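You operate a simulated robot arm through the tools that you are given. There is no shell and no other tool.

Carry out the task below with a simulated two-armed robot. There is one attempt and no reset: what you move stays moved.

TASK
Roll the long teal blank to a curve at gap 5.
Fine: on the roll machine set the gap, shut the lever, crank, open the lever; the other long blanks stay unrolled in the rack.

It is judged by the outcome, as a careful person would: the job done as asked, and still so three seconds after it is handed in. It fails if anything else is knocked over, pushed out of place, dropped, spilled or broken.

THE ROBOT
Two 7-joint arms with two-finger parallel grippers on one trunk that stands fixed in place. Base frame: the origin is at the foot of the trunk, x ahead of it, y to its left, z up. Readings come in mm, degrees, newtons and seconds.
The left shoulder is at [50, 161, 1198], the right one opposite. With the tool pointing down near the work surface each hand reaches from about 240 to 680 mm from the base axis, measured 20 degrees to its own side. Payload 3.43 kg a hand.
The TCP of each hand is the grasp point between the finger pads, 30 mm short of the fingertips. In the tool frame z runs along the fingers and y along their closing line. Largest opening 94 mm; finger width 28, thickness 10; the body of the gripper, 50 by 96 mm, starts 55 mm behind the TCP.
Orientation is told as [roll, pitch, yaw] about the base's x, y, z axes, in that order, counted from this pose: with the fingers straight down and closing along the base's y, the tool's x points along the base's -x, its y along +y and its z along -z.

THE INTERFACE
- The arms move only by the tool arm_command. It takes "left_rows", "right_rows" or both (then of equal length, played together; a hand with none holds still); each is a list of rows, each a list of 7 numbers: the shift along the tool's x, y, z in mm, then the turn, a rotation vector about the tool's x, y, z in degrees, then the gripper command, from -1 (shut) to 1 (fully open), values between in proportion. In form: [[tx, ty, tz, wx, wy, wz, hand], ...]. A call has 1 to 20 rows; each row shifts and turns the commanded pose from where the row before left it, along the tool's axes as they then stand. A row lasts 0.2 s, in which the tool goes at most 50 mm and 8.6 degrees; a call with a longer step from one row to the next is refused whole, and so is a gripper value outside its range. A pose out of reach is approached as far as the arm can. The call stops where the force on the tool passes 40 N (or 10 N more than at its start, if that is more) or the arm is blocked; 0.2 s more then pass. The fingers move at their own pace (about 45 mm/s each) and stop on an object; they squeeze with about 39 N. The grip force told is the motor's: it shows also when the fingers shut on nothing. Time passes only in rows, and 0.2 s behind the last, so rows that do not move let the fingers close. The reply holds the time, the measured pose of the TCP, the force on the tool along the base axes, the opening and the grip force, in the units named above and with some noise, with the torque about the TCP (base axes, N m) and any sound that the robot's microphone picked up, and new pictures: "pictures" is both (left out), scene, wrist or none (wrist: the cameras of the hands that moved).
- Cameras (640 x 400 px; columns grow to the right, rows downward): "scene" is now at [113.6, -51.7, 1366]; the picture's right is [-0.57, -0.82, 0.00], its down [-0.10, 0.07, -0.99] and it looks along [0.81, -0.57, -0.12] (base axes); focal length 214 px, centre (320, 200). "left" rides on the left gripper at [76, -14, -102] in its tool frame; the picture's right is [0.18, 0.98, 0.00], its down [-0.75, 0.14, -0.64] and it looks along [-0.63, 0.12, 0.77] (tool axes); focal length 243 px, centre (320, 200). "right" rides on the right gripper at [76, 14, -102] in its tool frame; the picture's right is [-0.18, 0.98, 0.00], its down [-0.75, -0.14, -0.64] and it looks along [-0.63, -0.12, 0.77] (tool axes); focal length 243 px, centre (320, 200). There is no depth. A picture from a camera that has moved, and an enlarged one, comes with that camera's place and axes in the base frame and with its lens.
- raise_lower(by): slides the trunk up (or, below 0, down) by that many mm; the arms and the scene camera ride with it, the base frame stays. It gives what a move gives, with no picture.
- aim_head(pan, tilt): turns the head with the scene camera to pan (to the left, within 80 degrees either way) and tilt (down, from -29 to 69), counted from straight ahead of the robot. It gives what a move gives, and a new picture of the scene camera.
- enlarge(camera, box): a new picture of the part [left, top, right, bottom] of that camera's present view, enlarged. No time passes.
- sign_off(): hands the job in; it is judged then, once.

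Nothing tells you positions but the pictures and the camera data. Unless the task says otherwise, let go and move clear before handing in.

The tools are called after ">>>" as a command line: name --argument value ..., lists and objects as JSON in quotes. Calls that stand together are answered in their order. arm_command: Moves the arms, as the interface text tells. Its arguments: {"type":"object","properties":{"left_rows":{"type":"array","items":{"type":"array","items":{"type":"number"}}},"right_rows":{"type":"array","items":{"type":"array","items":{"type":"number"}}},"pictures":{"type":"string","enum":["both","scene","wrist","none"]}},"required":[]} The other tools are called the same way: raise_lower (by) slides the trunk up or down; aim_head (pan, tilt) turns the head that bears the scene camera; enlarge (camera, box) takes an enlarged picture of a part of a camera's view; sign_off () hands the job in.

At the start:

```text
clock: 0.0
left_position: [282.7, -20.5, 1379.4]
left_ee_rot: [0.0, 0.0, 0.0]
left_force: [-0.2, -0.5, -0.7]
left_ft_torque: [-0.01, -0.02, 0.0]
left_opening: 94.0
left_finger_force: 0.0
right_position: [223.9, -264.3, 1379.5]
right_ee_rot: [0.0, -0.1, 0.0]
right_force: [0.7, 0.2, -0.4]
right_ft_torque: [-0.03, -0.01, 0.01]
right_opening: 93.6
right_finger_force: 0.1
trunk travel left (down, up): [-225.0, 42.0]
head pan, tilt: [-34.9, 7.2]
```

scene: 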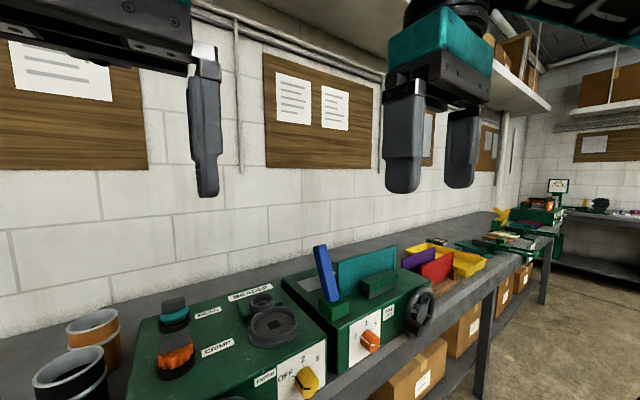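
right: 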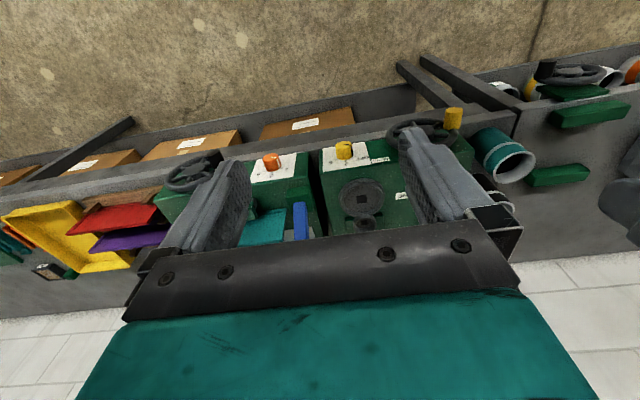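
left: 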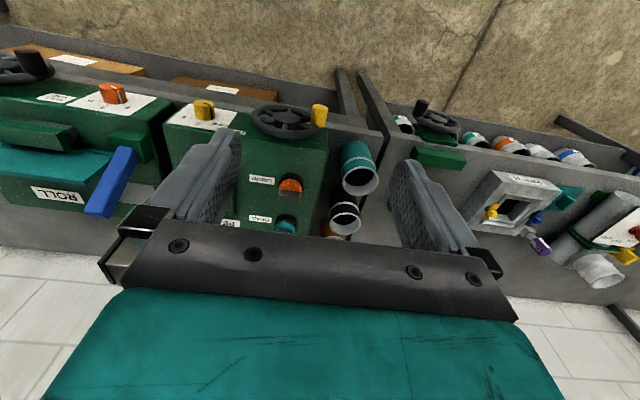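

I see a bench with a beader machine and, to its right, a green roll machine with a blue lever and an orange gap knob; a yellow rack of sheets is beyond it. I'll look around first.

>>> aim_head --pan -35 --tilt 40

>>> aim_head --pan 35 --tilt 30

>>> aim_head --pan 0 --tilt 35

>>> aim_head --pan -75 --tilt 30

```text
clock: 1.0
left_position: [286.7, -20.9, 1376.6]
left_ee_rot: [0.2, -0.2, 0.7]
left_force: [33.8, -12.5, -25.1]
left_ft_torque: [1.54, 1.14, 1.58]
left_opening: 94.2
left_finger_force: 0.0
right_position: [224.0, -264.3, 1377.7]
right_ee_rot: [0.0, 0.0, 0.1]
right_force: [-0.6, -0.2, 0.3]
right_ft_torque: [0.0, 0.04, 0.01]
right_opening: 93.5
right_finger_force: 0.1
trunk travel left (down, up): [-225.0, 42.0]
head pan, tilt: [-35.0, 40.0]
camera scene: at [114.9, -51.7, 1347.5], right [-0.57, -0.82, 0.0], down [-0.26, 0.18, -0.95], along [0.78, -0.54, -0.32], focal length 214 px, centre (320, 200)
```

scene: 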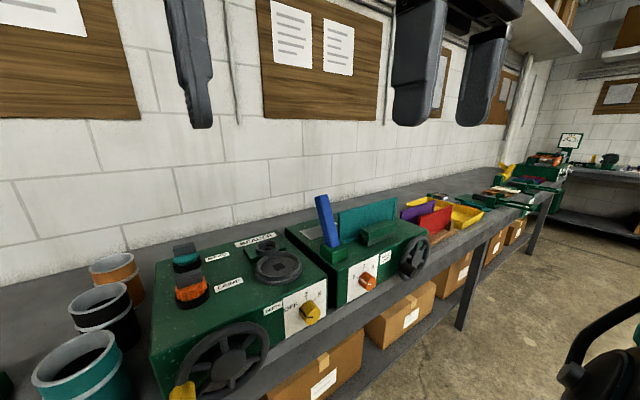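

```text
clock: 2.4
left_position: [281.8, -21.5, 1378.4]
left_ee_rot: [0.0, -0.2, 0.0]
left_force: [0.4, -0.3, 0.7]
left_ft_torque: [0.01, -0.02, 0.0]
left_opening: 93.9
left_finger_force: 0.1
right_position: [224.7, -264.5, 1379.3]
right_ee_rot: [-0.1, 0.0, 0.0]
right_force: [-0.6, -0.6, 0.5]
right_ft_torque: [-0.01, 0.03, 0.01]
right_opening: 93.8
right_finger_force: 0.1
trunk travel left (down, up): [-225.0, 42.0]
head pan, tilt: [35.0, 30.0]
camera scene: at [111.7, 52.8, 1329.1], right [0.57, -0.82, 0.0], down [-0.41, -0.29, -0.87], along [0.71, 0.5, -0.5], focal length 214 px, centre (320, 200)
```

scene: 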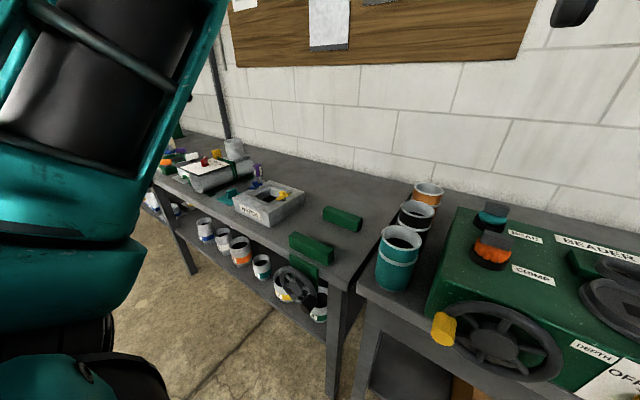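

```text
clock: 3.4
left_position: [284.8, -23.1, 1377.7]
left_ee_rot: [-0.1, 0.0, 0.7]
left_force: [24.0, -49.8, 1.6]
left_ft_torque: [5.93, 2.64, 3.64]
left_opening: 93.9
left_finger_force: 0.1
right_position: [224.9, -265.2, 1379.6]
right_ee_rot: [0.0, 0.0, 0.0]
right_force: [0.4, 1.0, 0.1]
right_ft_torque: [-0.02, 0.01, 0.01]
right_opening: 94.1
right_finger_force: 0.1
trunk travel left (down, up): [-225.0, 42.0]
head pan, tilt: [0.0, 35.0]
camera scene: at [124.9, 18.0, 1323.2], right [0.19, -0.98, 0.0], down [-0.55, -0.1, -0.83], along [0.82, 0.16, -0.56], focal length 214 px, centre (320, 200)
```

scene: 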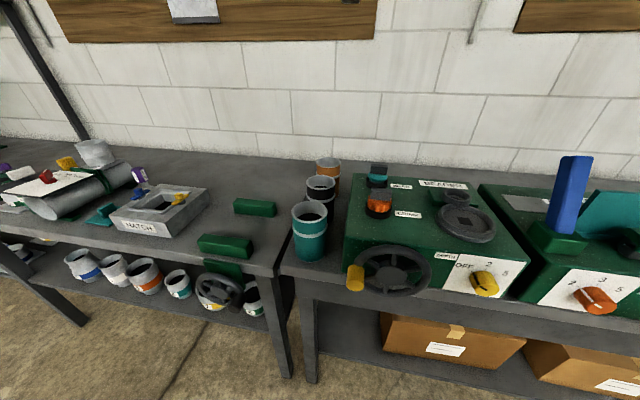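

```text
clock: 4.9
left_position: [282.8, -22.3, 1379.1]
left_ee_rot: [-0.3, 0.1, 0.5]
left_force: [12.1, -50.5, 22.4]
left_ft_torque: [6.04, 3.3, 3.75]
left_opening: 94.0
left_finger_force: 0.0
right_position: [223.9, -264.2, 1377.9]
right_ee_rot: [0.0, 0.0, 0.0]
right_force: [0.6, 1.1, 0.9]
right_ft_torque: [0.01, -0.01, -0.02]
right_opening: 94.0
right_finger_force: 0.0
trunk travel left (down, up): [-225.0, 42.0]
head pan, tilt: [-75.0, 30.0]
camera scene: at [125.1, 18.7, 1324.3], right [0.2, -0.98, 0.0], down [-0.53, -0.11, -0.84], along [0.82, 0.17, -0.55], focal length 214 px, centre (320, 200)
```

scene: 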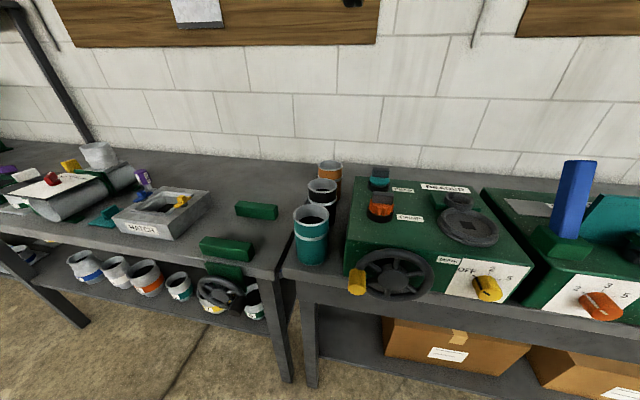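

The head bumps against the left hand (forces on it, pan did not arrive). I'll turn the head back to the left and then move the left hand forward, clear of the head.

>>> aim_head --pan 35 --tilt 20

```text
clock: 6.8
left_position: [282.6, -20.7, 1378.3]
left_ee_rot: [-0.2, -0.1, 0.0]
left_force: [-0.3, 0.1, -0.3]
left_ft_torque: [0.01, -0.03, 0.0]
left_opening: 93.9
left_finger_force: 0.1
right_position: [223.5, -264.1, 1378.0]
right_ee_rot: [0.0, 0.0, 0.0]
right_force: [0.4, 0.7, 0.5]
right_ft_torque: [-0.02, 0.02, 0.03]
right_opening: 93.8
right_finger_force: 0.0
trunk travel left (down, up): [-225.0, 42.0]
head pan, tilt: [35.0, 20.0]
camera scene: at [114.1, 54.5, 1345.1], right [0.57, -0.82, 0.0], down [-0.28, -0.2, -0.94], along [0.77, 0.54, -0.34], focal length 214 px, centre (320, 200)
```

scene: 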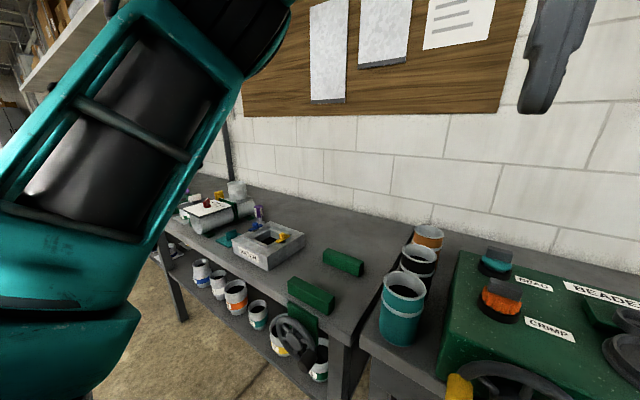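

The head is free now. I move the left hand forward to make room for the head.

>>> arm_command --left_rows '[[-30, 0, 0, 0, 0, 0, 1], [-30, 0, 0, 0, 0, 0, 1], [-30, 0, 0, 0, 0, 0, 1], [-30, 0, 0, 0, 0, 0, 1], [-30, 0, 0, 0, 0, 0, 1]]' --pictures "none"

>>> aim_head --pan -10 --tilt 30

>>> aim_head --pan -60 --tilt 35

```text
clock: 8.0
left_position: [431.9, -21.9, 1381.2]
left_ee_rot: [-0.2, 0.0, -0.2]
left_force: [1.1, -0.6, -0.3]
left_ft_torque: [0.01, 0.02, 0.03]
left_opening: 94.3
left_finger_force: 0.1
right_position: [224.6, -266.0, 1378.1]
right_ee_rot: [0.0, 0.0, 0.1]
right_force: [0.1, -0.2, 0.2]
right_ft_torque: [0.03, 0.02, 0.02]
right_opening: 94.3
right_finger_force: 0.0
trunk travel left (down, up): [-225.0, 42.0]
head pan, tilt: [35.0, 20.0]
```

```text
clock: 9.1
left_position: [432.6, -22.0, 1379.3]
left_ee_rot: [-0.1, -0.2, 0.0]
left_force: [-0.1, -0.5, 0.4]
left_ft_torque: [-0.03, -0.02, 0.01]
left_opening: 94.1
left_finger_force: 0.1
right_position: [224.1, -263.3, 1377.5]
right_ee_rot: [0.0, 0.0, 0.0]
right_force: [0.3, 0.6, 0.4]
right_ft_torque: [0.0, 0.02, -0.05]
right_opening: 94.2
right_finger_force: 0.0
trunk travel left (down, up): [-225.0, 42.0]
head pan, tilt: [-10.0, 30.0]
camera scene: at [126.9, -14.4, 1329.1], right [-0.17, -0.98, 0.0], down [-0.49, 0.09, -0.87], along [0.85, -0.15, -0.5], focal length 214 px, centre (320, 200)
```

scene: 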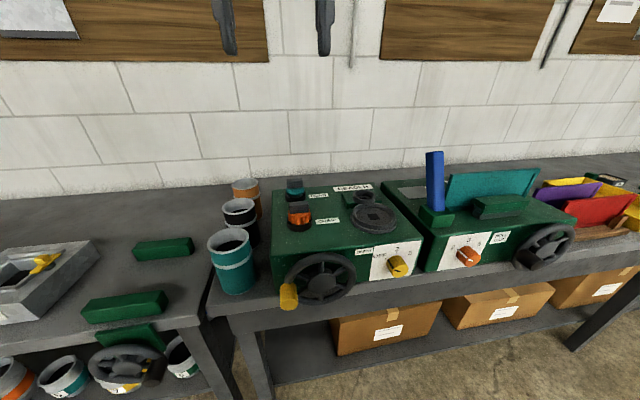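

```text
clock: 10.2
left_position: [433.1, -20.7, 1379.6]
left_ee_rot: [-0.2, -0.1, 0.1]
left_force: [-0.5, 0.4, 0.6]
left_ft_torque: [0.0, 0.04, 0.01]
left_opening: 93.8
left_finger_force: 0.1
right_position: [223.9, -264.5, 1379.1]
right_ee_rot: [0.0, 0.0, 0.0]
right_force: [0.9, -0.5, -0.7]
right_ft_torque: [0.03, 0.0, -0.03]
right_opening: 94.1
right_finger_force: 0.0
trunk travel left (down, up): [-225.0, 42.0]
head pan, tilt: [-60.0, 35.0]
camera scene: at [81.9, -75.0, 1321.3], right [-0.87, -0.5, 0.0], down [-0.29, 0.5, -0.82], along [0.41, -0.71, -0.57], focal length 214 px, centre (320, 200)
```

scene: 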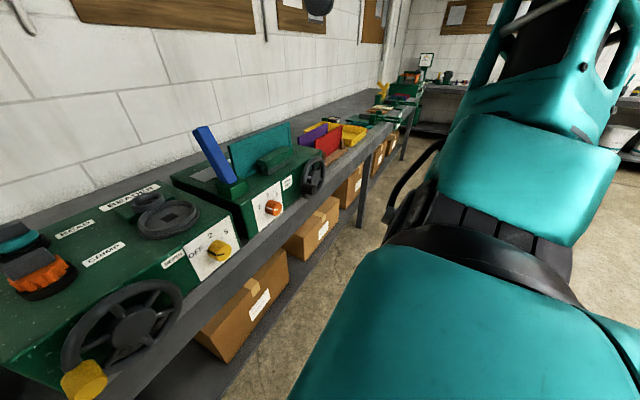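

>>> enlarge --camera "scene" --box '[160, 100, 400, 250]'

>>> aim_head --pan -35 --tilt 30

>>> enlarge --camera "scene" --box '[240, 120, 480, 270]'

>>> enlarge --camera "right" --box '[0, 120, 320, 320]'

```text
2.67 times, centred on (280, 175) of scene
camera zoom: at [81.9, -75.0, 1321.3], right [-0.87, -0.5, 0.0], down [-0.29, 0.5, -0.82], along [0.41, -0.71, -0.57], focal length 572 px, centre (427, 267)
```

zoom: 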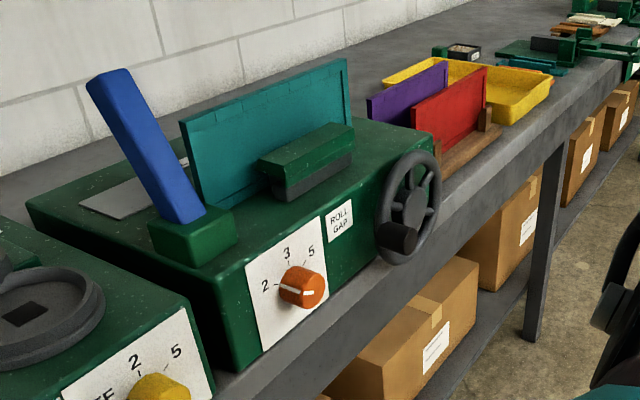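

```text
clock: 11.1
left_position: [431.7, -20.8, 1378.7]
left_ee_rot: [-0.2, -0.1, 0.0]
left_force: [-0.1, 0.2, 0.0]
left_ft_torque: [0.0, -0.03, 0.01]
left_opening: 94.0
left_finger_force: 0.1
right_position: [224.3, -264.6, 1379.3]
right_ee_rot: [0.1, 0.0, 0.0]
right_force: [0.6, 0.3, 0.4]
right_ft_torque: [-0.02, 0.0, -0.03]
right_opening: 93.8
right_finger_force: 0.0
trunk travel left (down, up): [-225.0, 42.0]
head pan, tilt: [-35.0, 30.0]
camera scene: at [111.8, -50.8, 1329.1], right [-0.57, -0.82, 0.0], down [-0.41, 0.29, -0.87], along [0.71, -0.5, -0.5], focal length 214 px, centre (320, 200)
```

scene: 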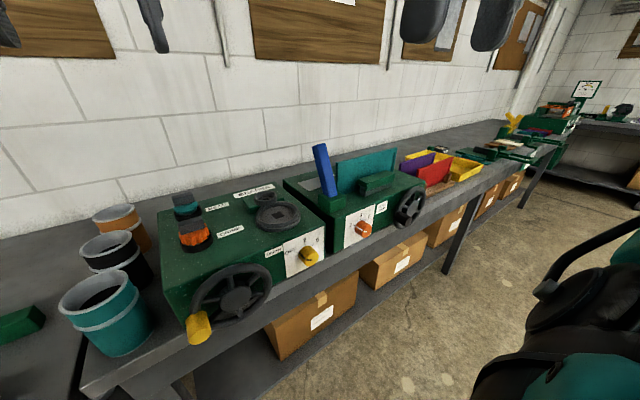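

```text
2.67 times, centred on (360, 195) of scene
camera zoom: at [111.8, -50.8, 1329.1], right [-0.57, -0.82, 0.0], down [-0.41, 0.29, -0.87], along [0.71, -0.5, -0.5], focal length 572 px, centre (213, 213)
```

zoom: 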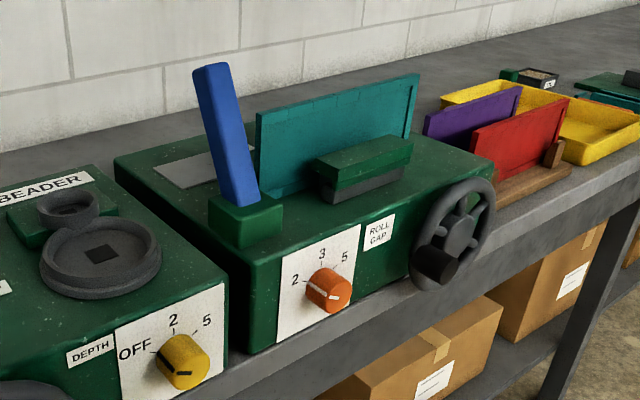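

```text
2.00 times, centred on (160, 220) of right
camera zoom: at [149.4, -250.0, 1480.5], right [0.18, 0.98, 0.0], down [0.75, -0.14, 0.64], along [0.63, -0.12, -0.77], focal length 485 px, centre (640, 160)
```

zoom: 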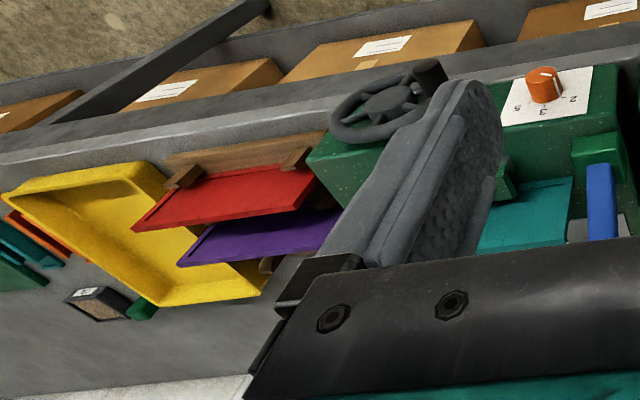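

The teal blank already stands in the roll machine (blue lever, orange gap knob 2/3/5 near [423,-412,978], hand wheel at the right front), with purple and red in the rack. I'll bring the right hand closer, above and in front of the machine, for a look.

>>> arm_command --right_rows '[[-12, -18, 38, 0, 0, 0, 1], [-12, -18, 38, 0, 0, 0, 1], [-12, -18, 38, 0, 0, 0, 1], [-12, -18, 38, 0, 0, 0, 1], [-12, -18, 38, 0, 0, 0, 1], [-12, -18, 38, 0, 0, 0, 1], [-12, -18, 38, 0, 0, 0, 1]]'

>>> enlarge --camera "scene" --box '[280, 130, 440, 270]'

```text
clock: 12.7
left_position: [433.8, -21.8, 1379.8]
left_ee_rot: [-0.1, -0.1, 0.0]
left_force: [-0.2, -0.4, -0.6]
left_ft_torque: [-0.01, 0.04, 0.01]
left_opening: 94.0
left_finger_force: 0.0
right_position: [308.6, -390.3, 1111.0]
right_ee_rot: [0.0, 0.0, 0.0]
right_force: [-0.2, -0.6, -0.4]
right_ft_torque: [0.0, 0.03, 0.01]
right_opening: 93.8
right_finger_force: 0.0
trunk travel left (down, up): [-225.0, 42.0]
head pan, tilt: [-35.0, 30.0]
camera scene: at [112.3, -51.5, 1329.0], right [-0.57, -0.82, 0.0], down [-0.41, 0.29, -0.87], along [0.71, -0.5, -0.5], focal length 214 px, centre (320, 200)
camera right: at [233.3, -376.7, 1213.4], right [0.18, 0.98, 0.0], down [0.75, -0.14, 0.64], along [0.63, -0.12, -0.77], focal length 243 px, centre (320, 200)
```

scene: 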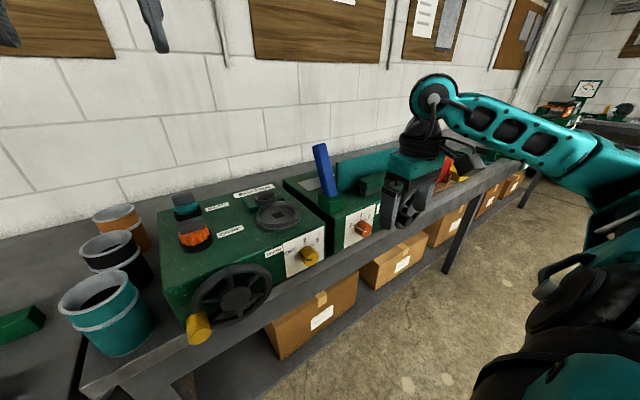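
right: 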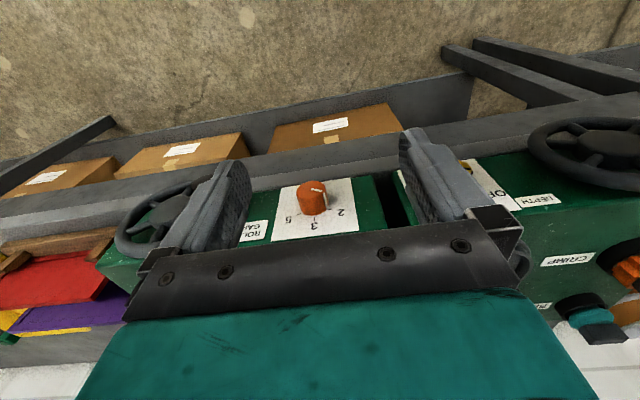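

```text
2.86 times, centred on (360, 200) of scene
camera zoom: at [112.3, -51.5, 1329.0], right [-0.57, -0.82, 0.0], down [-0.41, 0.29, -0.87], along [0.71, -0.5, -0.5], focal length 613 px, centre (206, 200)
```

zoom: 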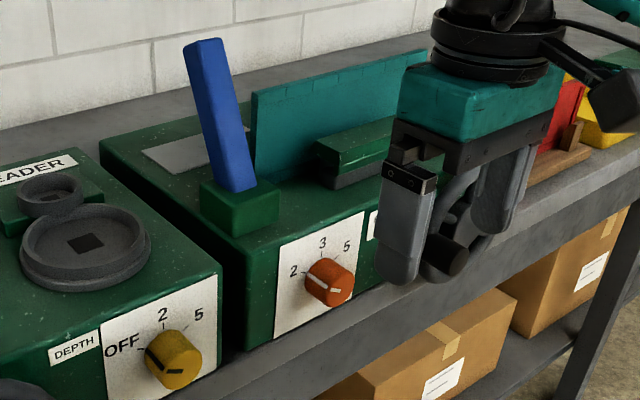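

>>> enlarge --camera "right" --box '[250, 150, 390, 250]'

>>> enlarge --camera "scene" --box '[340, 200, 400, 250]'

```text
4.00 times, centred on (320, 200) of right
camera zoom: at [233.3, -376.7, 1213.4], right [0.18, 0.98, 0.0], down [0.75, -0.14, 0.64], along [0.63, -0.12, -0.77], focal length 970 px, centre (320, 200)
```

zoom: 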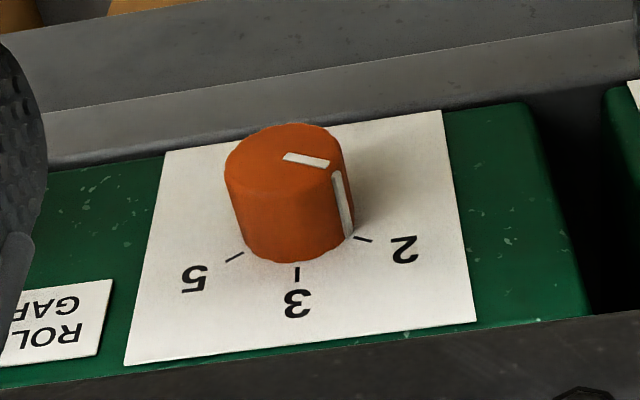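

```text
8.00 times, centred on (370, 225) of scene
camera zoom: at [112.3, -51.5, 1329.0], right [-0.57, -0.82, 0.0], down [-0.41, 0.29, -0.87], along [0.71, -0.5, -0.5], focal length 1716 px, centre (-80, 0)
```

zoom: 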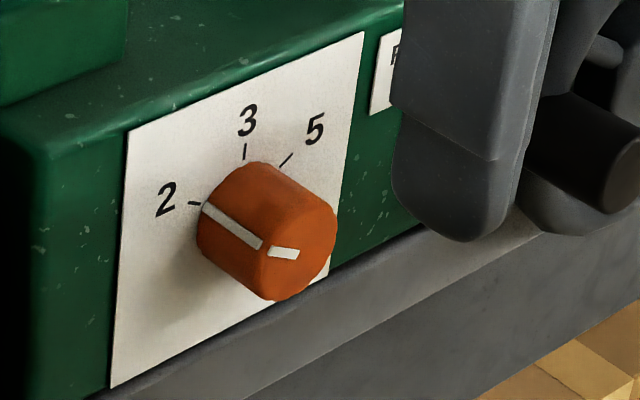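

The knob points at 2; 5 is about 110° clockwise. Panel face is vertical at x≈449, knob centre ≈[449→419, -425, 958]; the lever leans back from ≈[493,-350,1060] to ≈[539,-344,1185]. I'll back up for an overhead look at wheel and blank.

>>> arm_command --right_rows '[[10, -8, -38, 0, 0, 0, 1], [10, -8, -38, 0, 0, 0, 1], [10, -8, -38, 0, 0, 0, 1], [10, -8, -38, 0, 0, 0, 1], [10, -8, -38, 0, 0, 0, 1], [10, -8, -38, 0, 0, 0, 1]]'

>>> enlarge --camera "right" --box '[160, 100, 480, 300]'

>>> enlarge --camera "scene" --box '[270, 130, 430, 240]'

```text
clock: 14.1
left_position: [431.9, -19.2, 1380.0]
left_ee_rot: [-0.3, 0.0, 0.1]
left_force: [0.1, 0.1, -0.1]
left_ft_torque: [0.0, 0.0, 0.04]
left_opening: 94.3
left_finger_force: 0.1
right_position: [249.0, -434.1, 1338.4]
right_ee_rot: [0.1, -0.1, -0.1]
right_force: [0.7, 0.3, -0.2]
right_ft_torque: [0.0, 0.04, -0.01]
right_opening: 93.9
right_finger_force: 0.1
right hand out of reach, approached as far as the arm can: row 6
trunk travel left (down, up): [-225.0, 42.0]
head pan, tilt: [-35.0, 30.0]
camera scene: at [111.7, -49.9, 1329.1], right [-0.57, -0.82, 0.0], down [-0.41, 0.29, -0.87], along [0.71, -0.5, -0.5], focal length 214 px, centre (320, 200)
camera right: at [174.3, -419.4, 1440.4], right [0.19, 0.98, 0.0], down [0.75, -0.14, 0.64], along [0.63, -0.12, -0.77], focal length 243 px, centre (320, 200)
```

scene: 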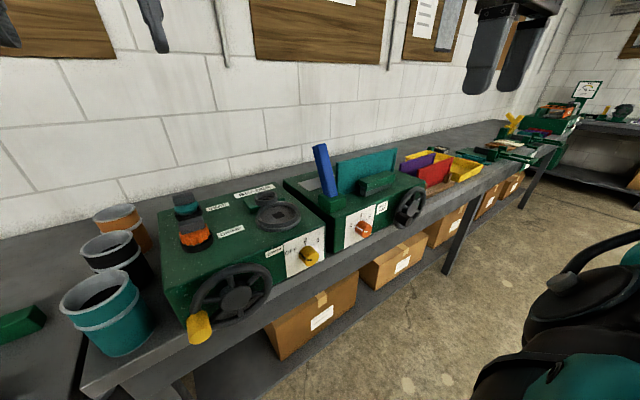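
right: 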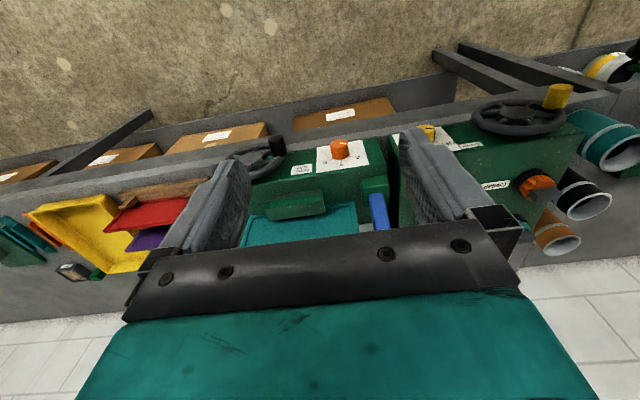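

```text
2.00 times, centred on (320, 200) of right
camera zoom: at [174.3, -419.4, 1440.4], right [0.19, 0.98, 0.0], down [0.75, -0.14, 0.64], along [0.63, -0.12, -0.77], focal length 485 px, centre (320, 200)
```

zoom: 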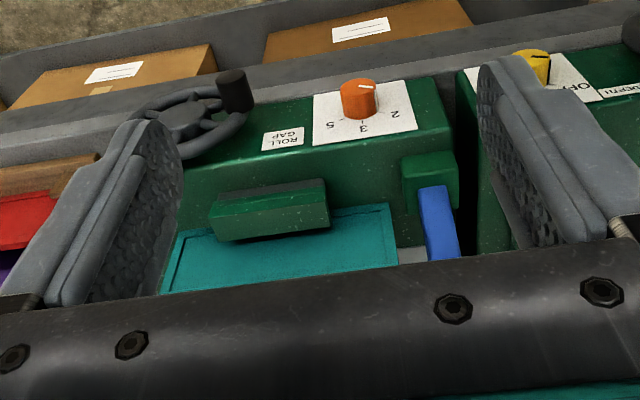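

```text
3.64 times, centred on (350, 185) of scene
camera zoom: at [111.7, -49.9, 1329.1], right [-0.57, -0.82, 0.0], down [-0.41, 0.29, -0.87], along [0.71, -0.5, -0.5], focal length 780 px, centre (211, 254)
```

zoom: 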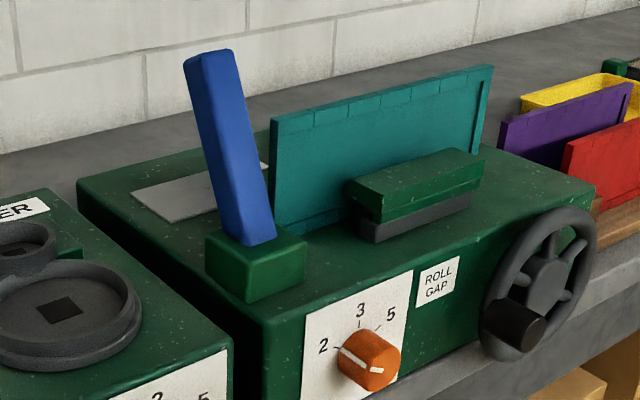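

The wheel hub is about [420,-622,962] with a crank handle at its left (tip ≈[382,-554,962]). I lower the trunk 150 mm so the arm can work horizontally, then turn the right hand to point forward.

>>> raise_lower --by -150

>>> arm_command --right_rows '[[-30, 0, 0, 0, 0, 0, 1], [-30, 0, 0, 0, 0, 0, 1], [0, 0, 0, 0, -8.2, 0, 1], [0, 0, 0, 0, -8.2, 0, 1], [0, 0, 0, 0, -8.2, 0, 1], [0, 0, 0, 0, -8.2, 0, 1], [0, 0, 0, 0, -8.2, 0, 1], [0, 0, 0, 0, -8.2, 0, 1], [0, 0, 0, 0, -8.2, 0, 1], [0, 0, 0, 0, -8.2, 0, 1], [0, 0, 0, 0, -8.2, 0, 1], [0, 0, 0, 0, -8.2, 0, 1], [0, 0, 0, 0, -8, 0, 1]]'

```text
clock: 15.9
left_position: [432.8, -19.8, 1230.0]
left_ee_rot: [-0.1, -0.1, 0.0]
left_force: [0.0, -0.3, 0.0]
left_ft_torque: [0.02, 0.01, 0.01]
left_opening: 94.1
left_finger_force: 0.0
right_position: [250.7, -434.3, 1186.7]
right_ee_rot: [-0.1, -0.1, -0.2]
right_force: [0.4, -0.2, 0.0]
right_ft_torque: [0.02, 0.0, -0.03]
right_opening: 93.9
right_finger_force: 0.1
trunk travel left (down, up): [-75.0, 192.0]
head pan, tilt: [-35.0, 30.0]
```

```text
clock: 18.7
left_position: [433.3, -20.8, 1230.1]
left_ee_rot: [-0.2, -0.1, 0.1]
left_force: [1.0, -0.2, -0.3]
left_ft_torque: [0.01, 0.01, -0.02]
left_opening: 94.2
left_finger_force: 0.0
right_position: [310.2, -435.6, 1188.1]
right_ee_rot: [-173.3, -89.6, 173.2]
right_force: [0.0, -0.4, -0.7]
right_ft_torque: [0.02, -0.02, 0.0]
right_opening: 93.9
right_finger_force: 0.1
trunk travel left (down, up): [-75.0, 192.0]
head pan, tilt: [-35.0, 30.0]
camera scene: at [111.9, -50.8, 1179.1], right [-0.57, -0.82, 0.0], down [-0.41, 0.29, -0.87], along [0.71, -0.5, -0.5], focal length 214 px, centre (320, 200)
camera right: at [208.6, -420.8, 1110.9], right [0.0, 0.98, 0.18], down [-0.65, -0.14, 0.75], along [0.76, -0.12, 0.63], focal length 243 px, centre (320, 200)
```

scene: 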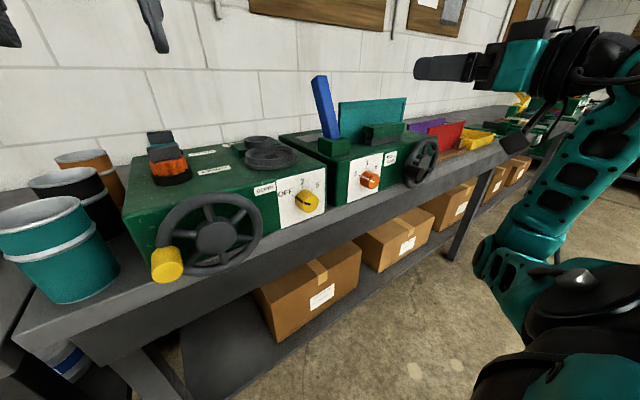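
right: 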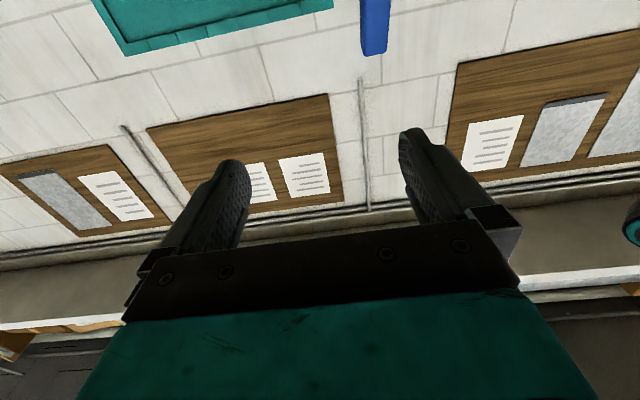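

Hand now points forward. I lower it in front of the knob, pre-turn it −56° and narrow the opening to about 60 mm.

>>> arm_command --right_rows '[[38.3, 1.8, 0, 0, 0, 0, 0.3], [38.3, 1.8, 0, 0, 0, 0, 0.3], [38.3, 1.8, 0, 0, 0, 0, 0.3], [38.3, 1.8, 0, 0, 0, 0, 0.3], [38.3, 1.8, 0, 0, 0, 0, 0.3], [38.1, 1.6, 0, 0, 0, 0, 0.3], [0, 0, 0, 0, 0, -8, 0.3], [0, 0, 0, 0, 0, -8, 0.3], [0, 0, 0, 0, 0, -8, 0.3], [0, 0, 0, 0, 0, -8, 0.3], [0, 0, 0, 0, 0, -8, 0.3], [0, 0, 0, 0, 0, -8, 0.3], [0, 0, 0, 0, 0, -8, 0.3], [0, 0, 30, 0, 0, 0, 0.3], [0, 0, 30, 0, 0, 0, 0.3]]'

>>> enlarge --camera "scene" --box '[320, 120, 440, 220]'

```text
clock: 21.9
left_position: [431.4, -20.2, 1230.5]
left_ee_rot: [-0.2, -0.1, -0.2]
left_force: [-0.4, 1.1, 0.6]
left_ft_torque: [0.0, 0.01, -0.03]
left_opening: 94.0
left_finger_force: 0.1
right_position: [378.1, -434.0, 970.1]
right_ee_rot: [-92.1, -86.0, 91.7]
right_force: [0.1, 1.0, 0.3]
right_ft_torque: [0.02, 0.02, 0.03]
right_opening: 61.1
right_finger_force: 0.1
right hand out of reach, approached as far as the arm can: row 3, 4, 6, 7, 8, 9, 10, 11, 12, 13
trunk travel left (down, up): [-75.0, 192.0]
head pan, tilt: [-35.0, 30.0]
camera scene: at [112.0, -50.8, 1179.1], right [-0.57, -0.82, 0.0], down [-0.41, 0.29, -0.87], along [0.71, -0.5, -0.5], focal length 214 px, centre (320, 200)
camera right: at [277.2, -423.2, 891.4], right [0.01, 0.99, 0.11], down [-0.64, -0.08, 0.76], along [0.76, -0.08, 0.64], focal length 243 px, centre (320, 200)
```

scene: 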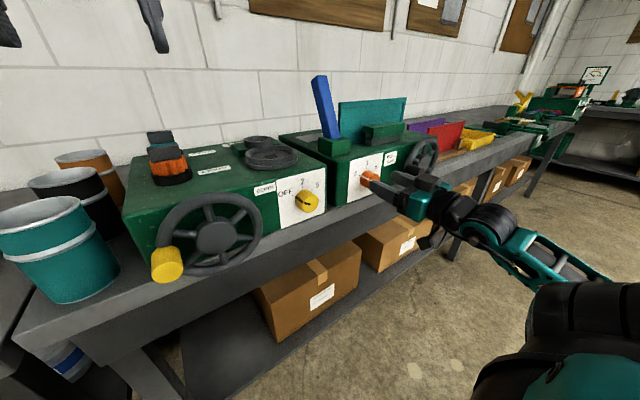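
right: 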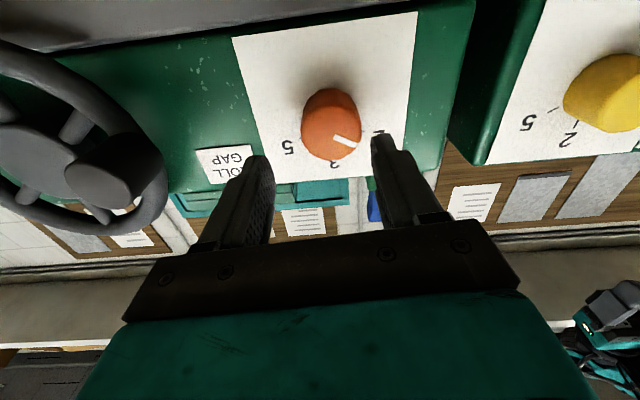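

```text
4.00 times, centred on (380, 170) of scene
camera zoom: at [112.0, -50.8, 1179.1], right [-0.57, -0.82, 0.0], down [-0.41, 0.29, -0.87], along [0.71, -0.5, -0.5], focal length 858 px, centre (80, 320)
```

zoom: 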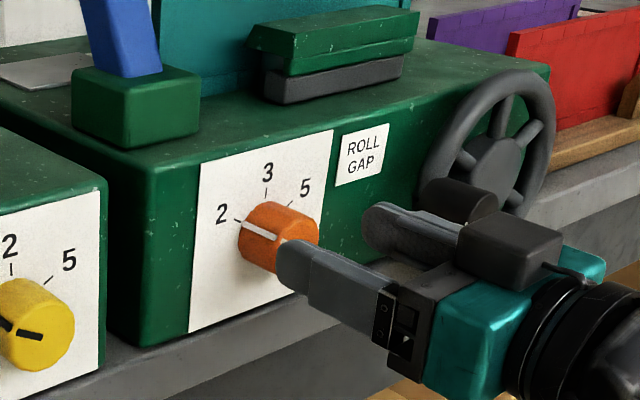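

The wrist ran into a limit (only about −4° of the turn was achieved). I check where the arm settles with a still row.

>>> arm_command --right_rows '[[0, 0, 0, 0, 0, 0, 0.3], [0, 0, 0, 0, 0, 0, 0.3]]' --pictures "none"

```text
clock: 22.5
left_position: [433.7, -20.6, 1228.8]
left_ee_rot: [-0.2, -0.2, -0.1]
left_force: [0.4, -0.1, 1.4]
left_ft_torque: [-0.02, 0.02, -0.01]
left_opening: 94.1
left_finger_force: 0.0
right_position: [378.4, -433.0, 968.8]
right_ee_rot: [-92.3, -86.0, 91.8]
right_force: [0.0, -0.5, -0.4]
right_ft_torque: [-0.02, -0.01, -0.05]
right_opening: 61.0
right_finger_force: 0.0
trunk travel left (down, up): [-75.0, 192.0]
head pan, tilt: [-35.0, 30.0]
```

I test the other direction: +56° turn in free space before the knob.

>>> arm_command --right_rows '[[0, 0, -15, 0, 0, 0, 0.3], [0, 0, 0, 0, 0, 8, 0.3], [0, 0, 0, 0, 0, 8, 0.3], [0, 0, 0, 0, 0, 8, 0.3], [0, 0, 0, 0, 0, 8, 0.3], [0, 0, 0, 0, 0, 8, 0.3], [0, 0, 0, 0, 0, 8, 0.3], [0, 0, 0, 0, 0, 8, 0.3]]'

```text
clock: 24.3
left_position: [433.2, -20.4, 1229.5]
left_ee_rot: [-0.2, -0.1, 0.0]
left_force: [0.2, -0.3, -0.8]
left_ft_torque: [0.0, -0.01, -0.01]
left_opening: 94.0
left_finger_force: 0.0
right_position: [363.0, -433.5, 968.3]
right_ee_rot: [90.2, -37.9, -90.5]
right_force: [-0.7, -0.7, -0.2]
right_ft_torque: [0.0, -0.02, 0.01]
right_opening: 61.3
right_finger_force: 0.1
trunk travel left (down, up): [-75.0, 192.0]
head pan, tilt: [-35.0, 30.0]
camera scene: at [111.9, -50.7, 1179.1], right [-0.57, -0.82, 0.0], down [-0.41, 0.29, -0.87], along [0.71, -0.5, -0.5], focal length 214 px, centre (320, 200)
camera right: at [262.3, -363.0, 932.6], right [0.0, 0.46, 0.89], down [-0.65, -0.68, 0.35], along [0.76, -0.58, 0.3], focal length 243 px, centre (320, 200)
```

scene: 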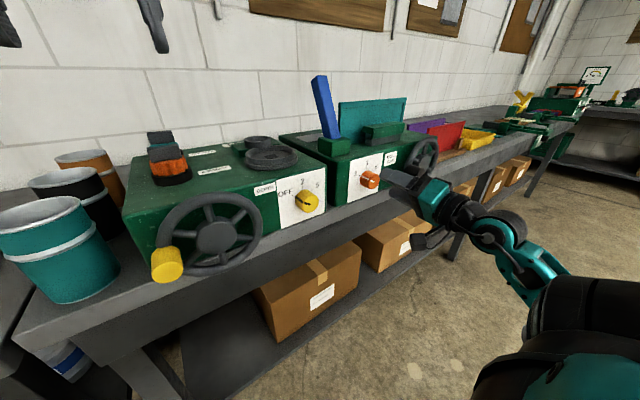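
right: 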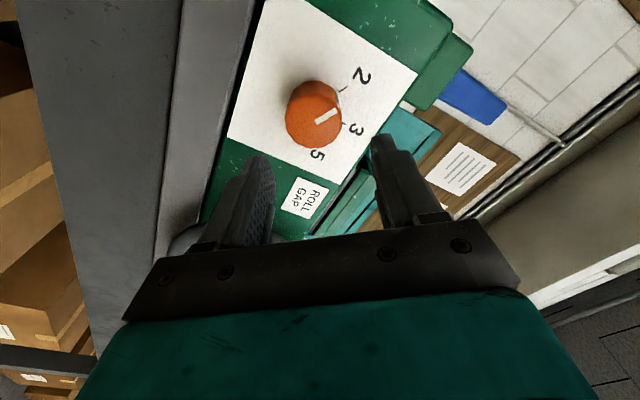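

The positive direction is free. I test further turning to about 124°.

>>> arm_command --right_rows '[[0, 0, 0, 0, 0, 8, 0.3], [0, 0, 0, 0, 0, 8, 0.3], [0, 0, 0, 0, 0, 8, 0.3], [0, 0, 0, 0, 0, 8, 0.3], [0, 0, 0, 0, 0, 8, 0.3], [0, 0, 0, 0, 0, 8, 0.3], [0, 0, 0, 0, 0, 8, 0.3], [0, 0, 0, 0, 0, 8, 0.3], [0, 0, 0, 0, 0, 8, 0.3]]'

```text
clock: 26.3
left_position: [432.4, -21.0, 1229.2]
left_ee_rot: [-0.2, -0.1, 0.0]
left_force: [-0.2, -0.3, -0.1]
left_ft_torque: [0.0, 0.03, 0.01]
left_opening: 94.0
left_finger_force: 0.1
right_position: [363.9, -434.1, 968.6]
right_ee_rot: [90.2, 34.2, -90.3]
right_force: [0.2, 0.3, 0.9]
right_ft_torque: [-0.02, 0.02, 0.0]
right_opening: 61.1
right_finger_force: 0.0
trunk travel left (down, up): [-75.0, 192.0]
head pan, tilt: [-35.0, 30.0]
camera scene: at [111.9, -50.7, 1179.1], right [-0.57, -0.82, 0.0], down [-0.41, 0.29, -0.87], along [0.71, -0.5, -0.5], focal length 214 px, centre (320, 200)
camera right: at [261.6, -377.0, 1022.8], right [-0.01, -0.7, 0.71], down [-0.64, -0.54, -0.54], along [0.76, -0.46, -0.45], focal length 243 px, centre (320, 200)
```

scene: 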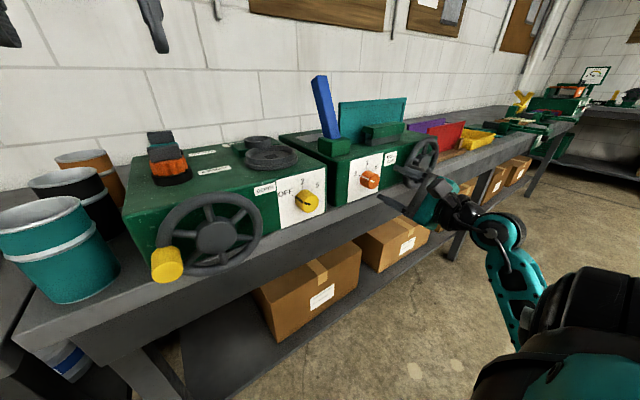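
right: 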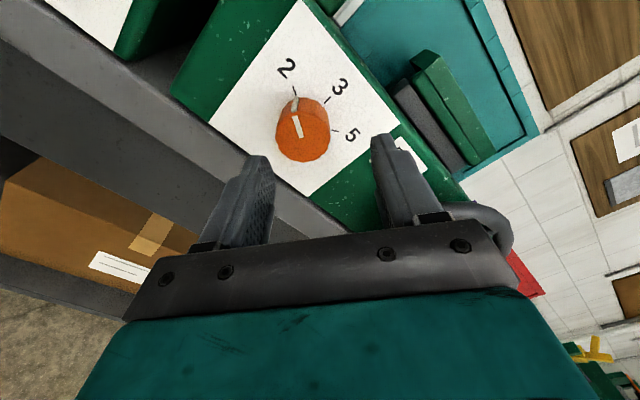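

That is free too. I refine: knob centre ≈ y −424.5, z 959. I centre the hand on it, turn back to about 68° and look before advancing.

>>> arm_command --right_rows '[[2.5, -13.3, 0, 0, 0, 0, 0.3], [0, 0, 0, 0, 0, -8, 0.3], [0, 0, 0, 0, 0, -8, 0.3], [0, 0, 0, 0, 0, -8, 0.3], [0, 0, 0, 0, 0, -8, 0.3], [0, 0, 0, 0, 0, -8, 0.3], [0, 0, 0, 0, 0, -8, 0.3], [0, 0, 0, 0, 0, -8, 0.3], [0, 0, 10, 0, 0, 0, 0.3]]'

>>> enlarge --camera "scene" --box '[320, 120, 440, 220]'

```text
clock: 28.3
left_position: [432.4, -20.5, 1228.9]
left_ee_rot: [-0.1, -0.1, 0.0]
left_force: [-0.3, -0.4, -0.6]
left_ft_torque: [-0.02, 0.02, 0.01]
left_opening: 94.0
left_finger_force: 0.0
right_position: [373.1, -423.1, 960.3]
right_ee_rot: [90.2, -22.1, -90.4]
right_force: [0.4, -0.2, -0.1]
right_ft_torque: [0.0, 0.01, 0.01]
right_opening: 61.0
right_finger_force: 0.1
trunk travel left (down, up): [-75.0, 192.0]
head pan, tilt: [-35.0, 30.0]
camera scene: at [111.8, -50.7, 1179.1], right [-0.57, -0.82, 0.0], down [-0.41, 0.29, -0.87], along [0.71, -0.5, -0.5], focal length 214 px, centre (320, 200)
camera right: at [272.6, -346.6, 943.5], right [0.0, 0.2, 0.98], down [-0.65, -0.75, 0.15], along [0.76, -0.63, 0.13], focal length 243 px, centre (320, 200)
```

scene: 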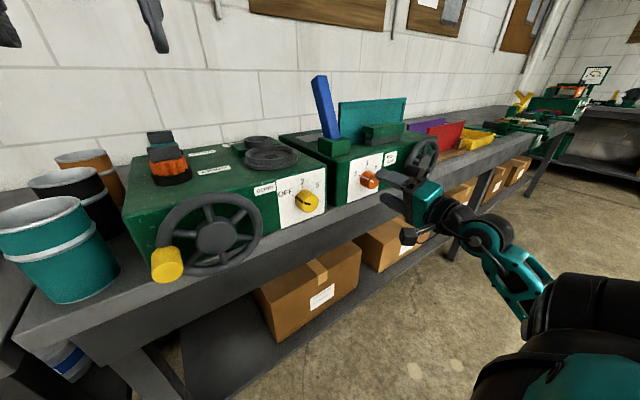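
right: 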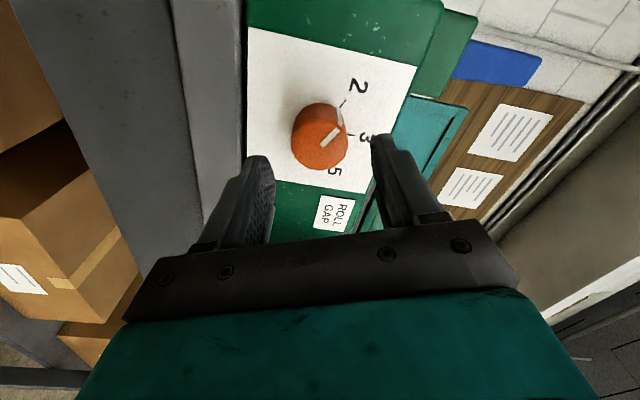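

```text
4.00 times, centred on (380, 170) of scene
camera zoom: at [111.8, -50.7, 1179.1], right [-0.57, -0.82, 0.0], down [-0.41, 0.29, -0.87], along [0.71, -0.5, -0.5], focal length 858 px, centre (80, 320)
```

zoom: 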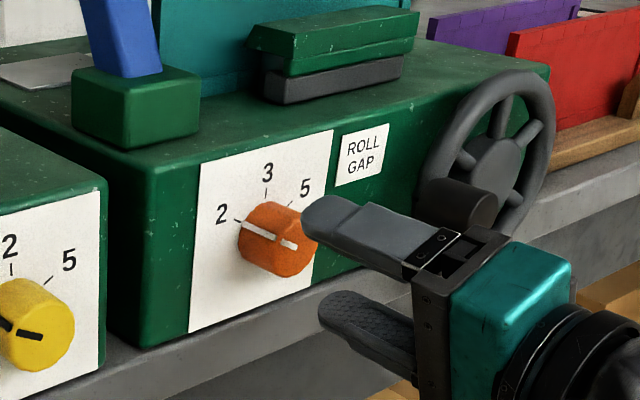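

Aligned: the fingers straddle the knob axis, bottom finger above the bench. Advancing 40 mm onto the knob.

>>> arm_command --right_rows '[[0, 0, 14, 0, 0, 0, 0.3], [0, 0, 13, 0, 0, 0, 0.3], [0, 0, 13, 0, 0, 0, 0.3]]'

>>> enlarge --camera "scene" --box '[320, 120, 440, 220]'

```text
clock: 29.1
left_position: [432.5, -20.0, 1229.0]
left_ee_rot: [-0.2, -0.2, 0.0]
left_force: [0.5, 0.5, 0.3]
left_ft_torque: [0.01, 0.01, 0.01]
left_opening: 93.9
left_finger_force: 0.1
right_position: [413.0, -423.8, 959.7]
right_ee_rot: [90.2, -22.0, -90.5]
right_force: [-0.3, -1.1, -0.5]
right_ft_torque: [0.02, 0.0, 0.0]
right_opening: 61.2
right_finger_force: 0.1
trunk travel left (down, up): [-75.0, 192.0]
head pan, tilt: [-35.0, 30.0]
camera scene: at [111.9, -50.7, 1179.1], right [-0.57, -0.82, 0.0], down [-0.41, 0.29, -0.87], along [0.71, -0.5, -0.5], focal length 214 px, centre (320, 200)
camera right: at [312.8, -346.9, 943.4], right [0.0, 0.2, 0.98], down [-0.65, -0.75, 0.15], along [0.76, -0.63, 0.13], focal length 243 px, centre (320, 200)
```

scene: 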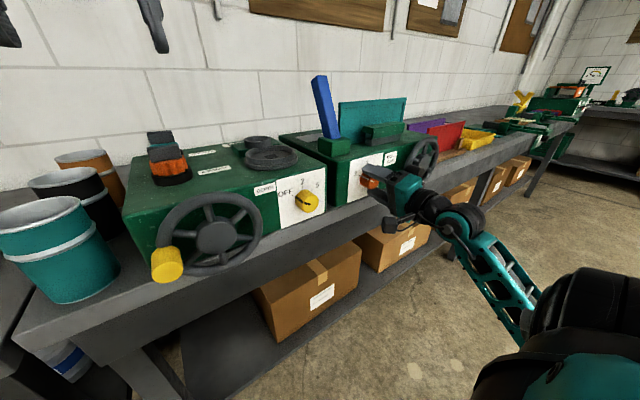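
right: 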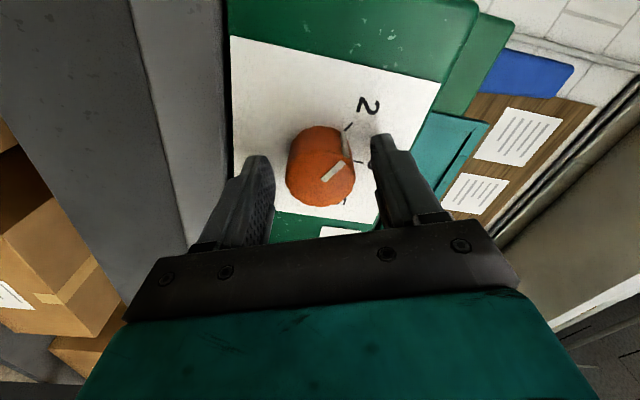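

```text
4.00 times, centred on (380, 170) of scene
camera zoom: at [111.9, -50.7, 1179.1], right [-0.57, -0.82, 0.0], down [-0.41, 0.29, -0.87], along [0.71, -0.5, -0.5], focal length 858 px, centre (80, 320)
```

zoom: 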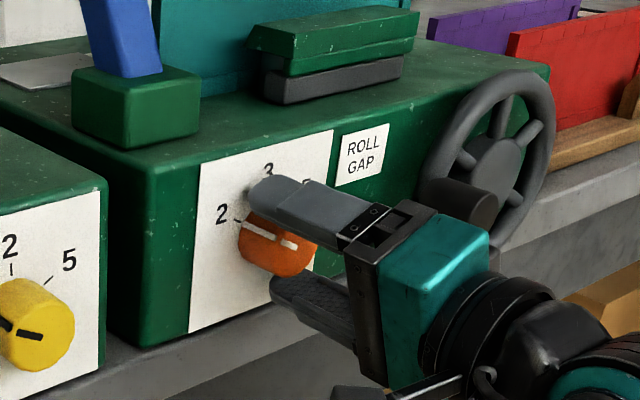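

The knob sits between the fingers. I close on it.

>>> arm_command --right_rows '[[0, 0, 0, 0, 0, 0, -1], [0, 0, 0, 0, 0, 0, -1], [0, 0, 0, 0, 0, 0, -1], [0, 0, 0, 0, 0, 0, -1]]' --pictures "none"

```text
clock: 30.1
left_position: [432.9, -21.2, 1229.5]
left_ee_rot: [-0.2, -0.1, 0.0]
left_force: [0.2, -0.6, -0.9]
left_ft_torque: [0.03, 0.01, 0.01]
left_opening: 94.1
left_finger_force: 0.0
right_position: [412.9, -424.1, 959.8]
right_ee_rot: [90.2, -22.0, -90.4]
right_force: [2.8, -0.5, -0.3]
right_ft_torque: [-0.01, 0.03, 0.07]
right_opening: 39.2
right_finger_force: 44.1
trunk travel left (down, up): [-75.0, 192.0]
head pan, tilt: [-35.0, 30.0]
```

Firm grip at 39 mm. Turning clockwise 56° (first half, to 3).

>>> arm_command --right_rows '[[0, 0, 0, 0, 0, 8, -1], [0, 0, 0, 0, 0, 8, -1], [0, 0, 0, 0, 0, 8, -1], [0, 0, 0, 0, 0, 8, -1], [0, 0, 0, 0, 0, 8, -1], [0, 0, 0, 0, 0, 8, -1], [0, 0, 0, 0, 0, 8, -1]]'

>>> enlarge --camera "right" --box '[220, 80, 440, 220]'

```text
clock: 31.7
left_position: [433.1, -19.7, 1229.2]
left_ee_rot: [-0.2, -0.2, 0.0]
left_force: [0.6, -0.6, 0.2]
left_ft_torque: [0.0, 0.01, 0.02]
left_opening: 93.9
left_finger_force: 0.1
right_position: [413.1, -424.1, 961.9]
right_ee_rot: [90.2, 34.1, -90.3]
right_force: [13.6, -5.0, 11.4]
right_ft_torque: [-0.04, 0.25, -0.98]
right_opening: 39.4
right_finger_force: 45.4
trunk travel left (down, up): [-75.0, 192.0]
head pan, tilt: [-35.0, 30.0]
camera scene: at [112.5, -50.4, 1179.1], right [-0.57, -0.82, 0.0], down [-0.41, 0.29, -0.87], along [0.71, -0.5, -0.5], focal length 214 px, centre (320, 200)
camera right: at [312.4, -367.7, 1013.9], right [-0.01, -0.7, 0.71], down [-0.64, -0.54, -0.54], along [0.77, -0.46, -0.45], focal length 243 px, centre (320, 200)
```

scene: 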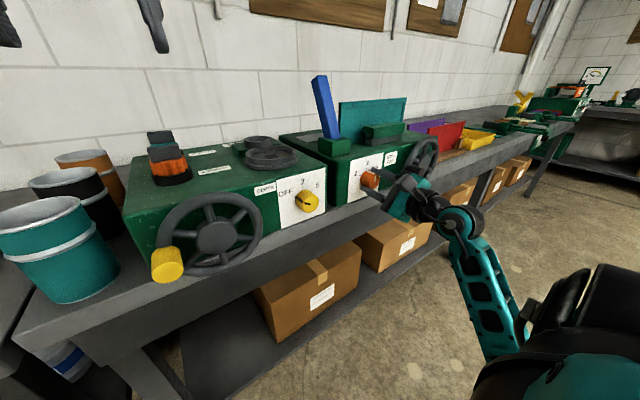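
right: 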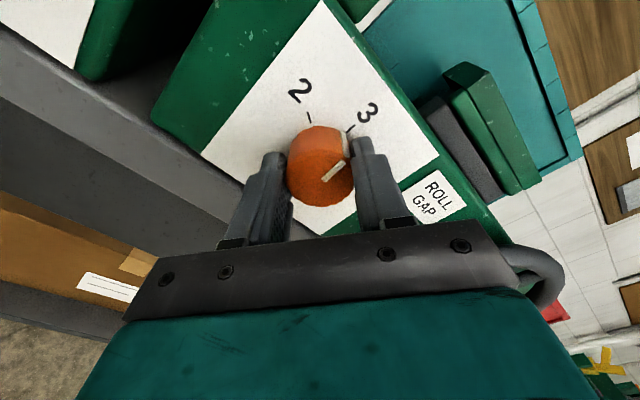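

```text
2.86 times, centred on (330, 150) of right
camera zoom: at [312.4, -367.7, 1013.9], right [-0.01, -0.7, 0.71], down [-0.64, -0.54, -0.54], along [0.77, -0.46, -0.45], focal length 693 px, centre (291, 343)
```

zoom: 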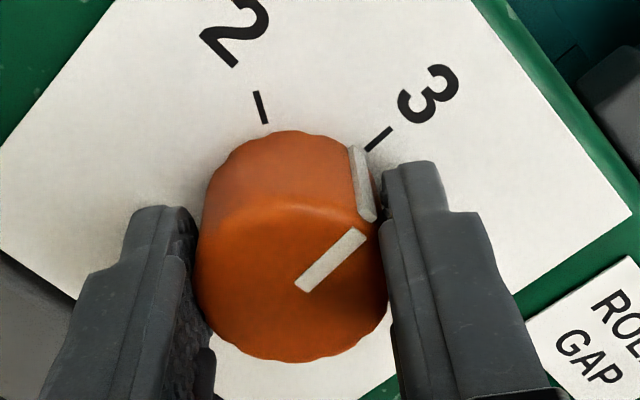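

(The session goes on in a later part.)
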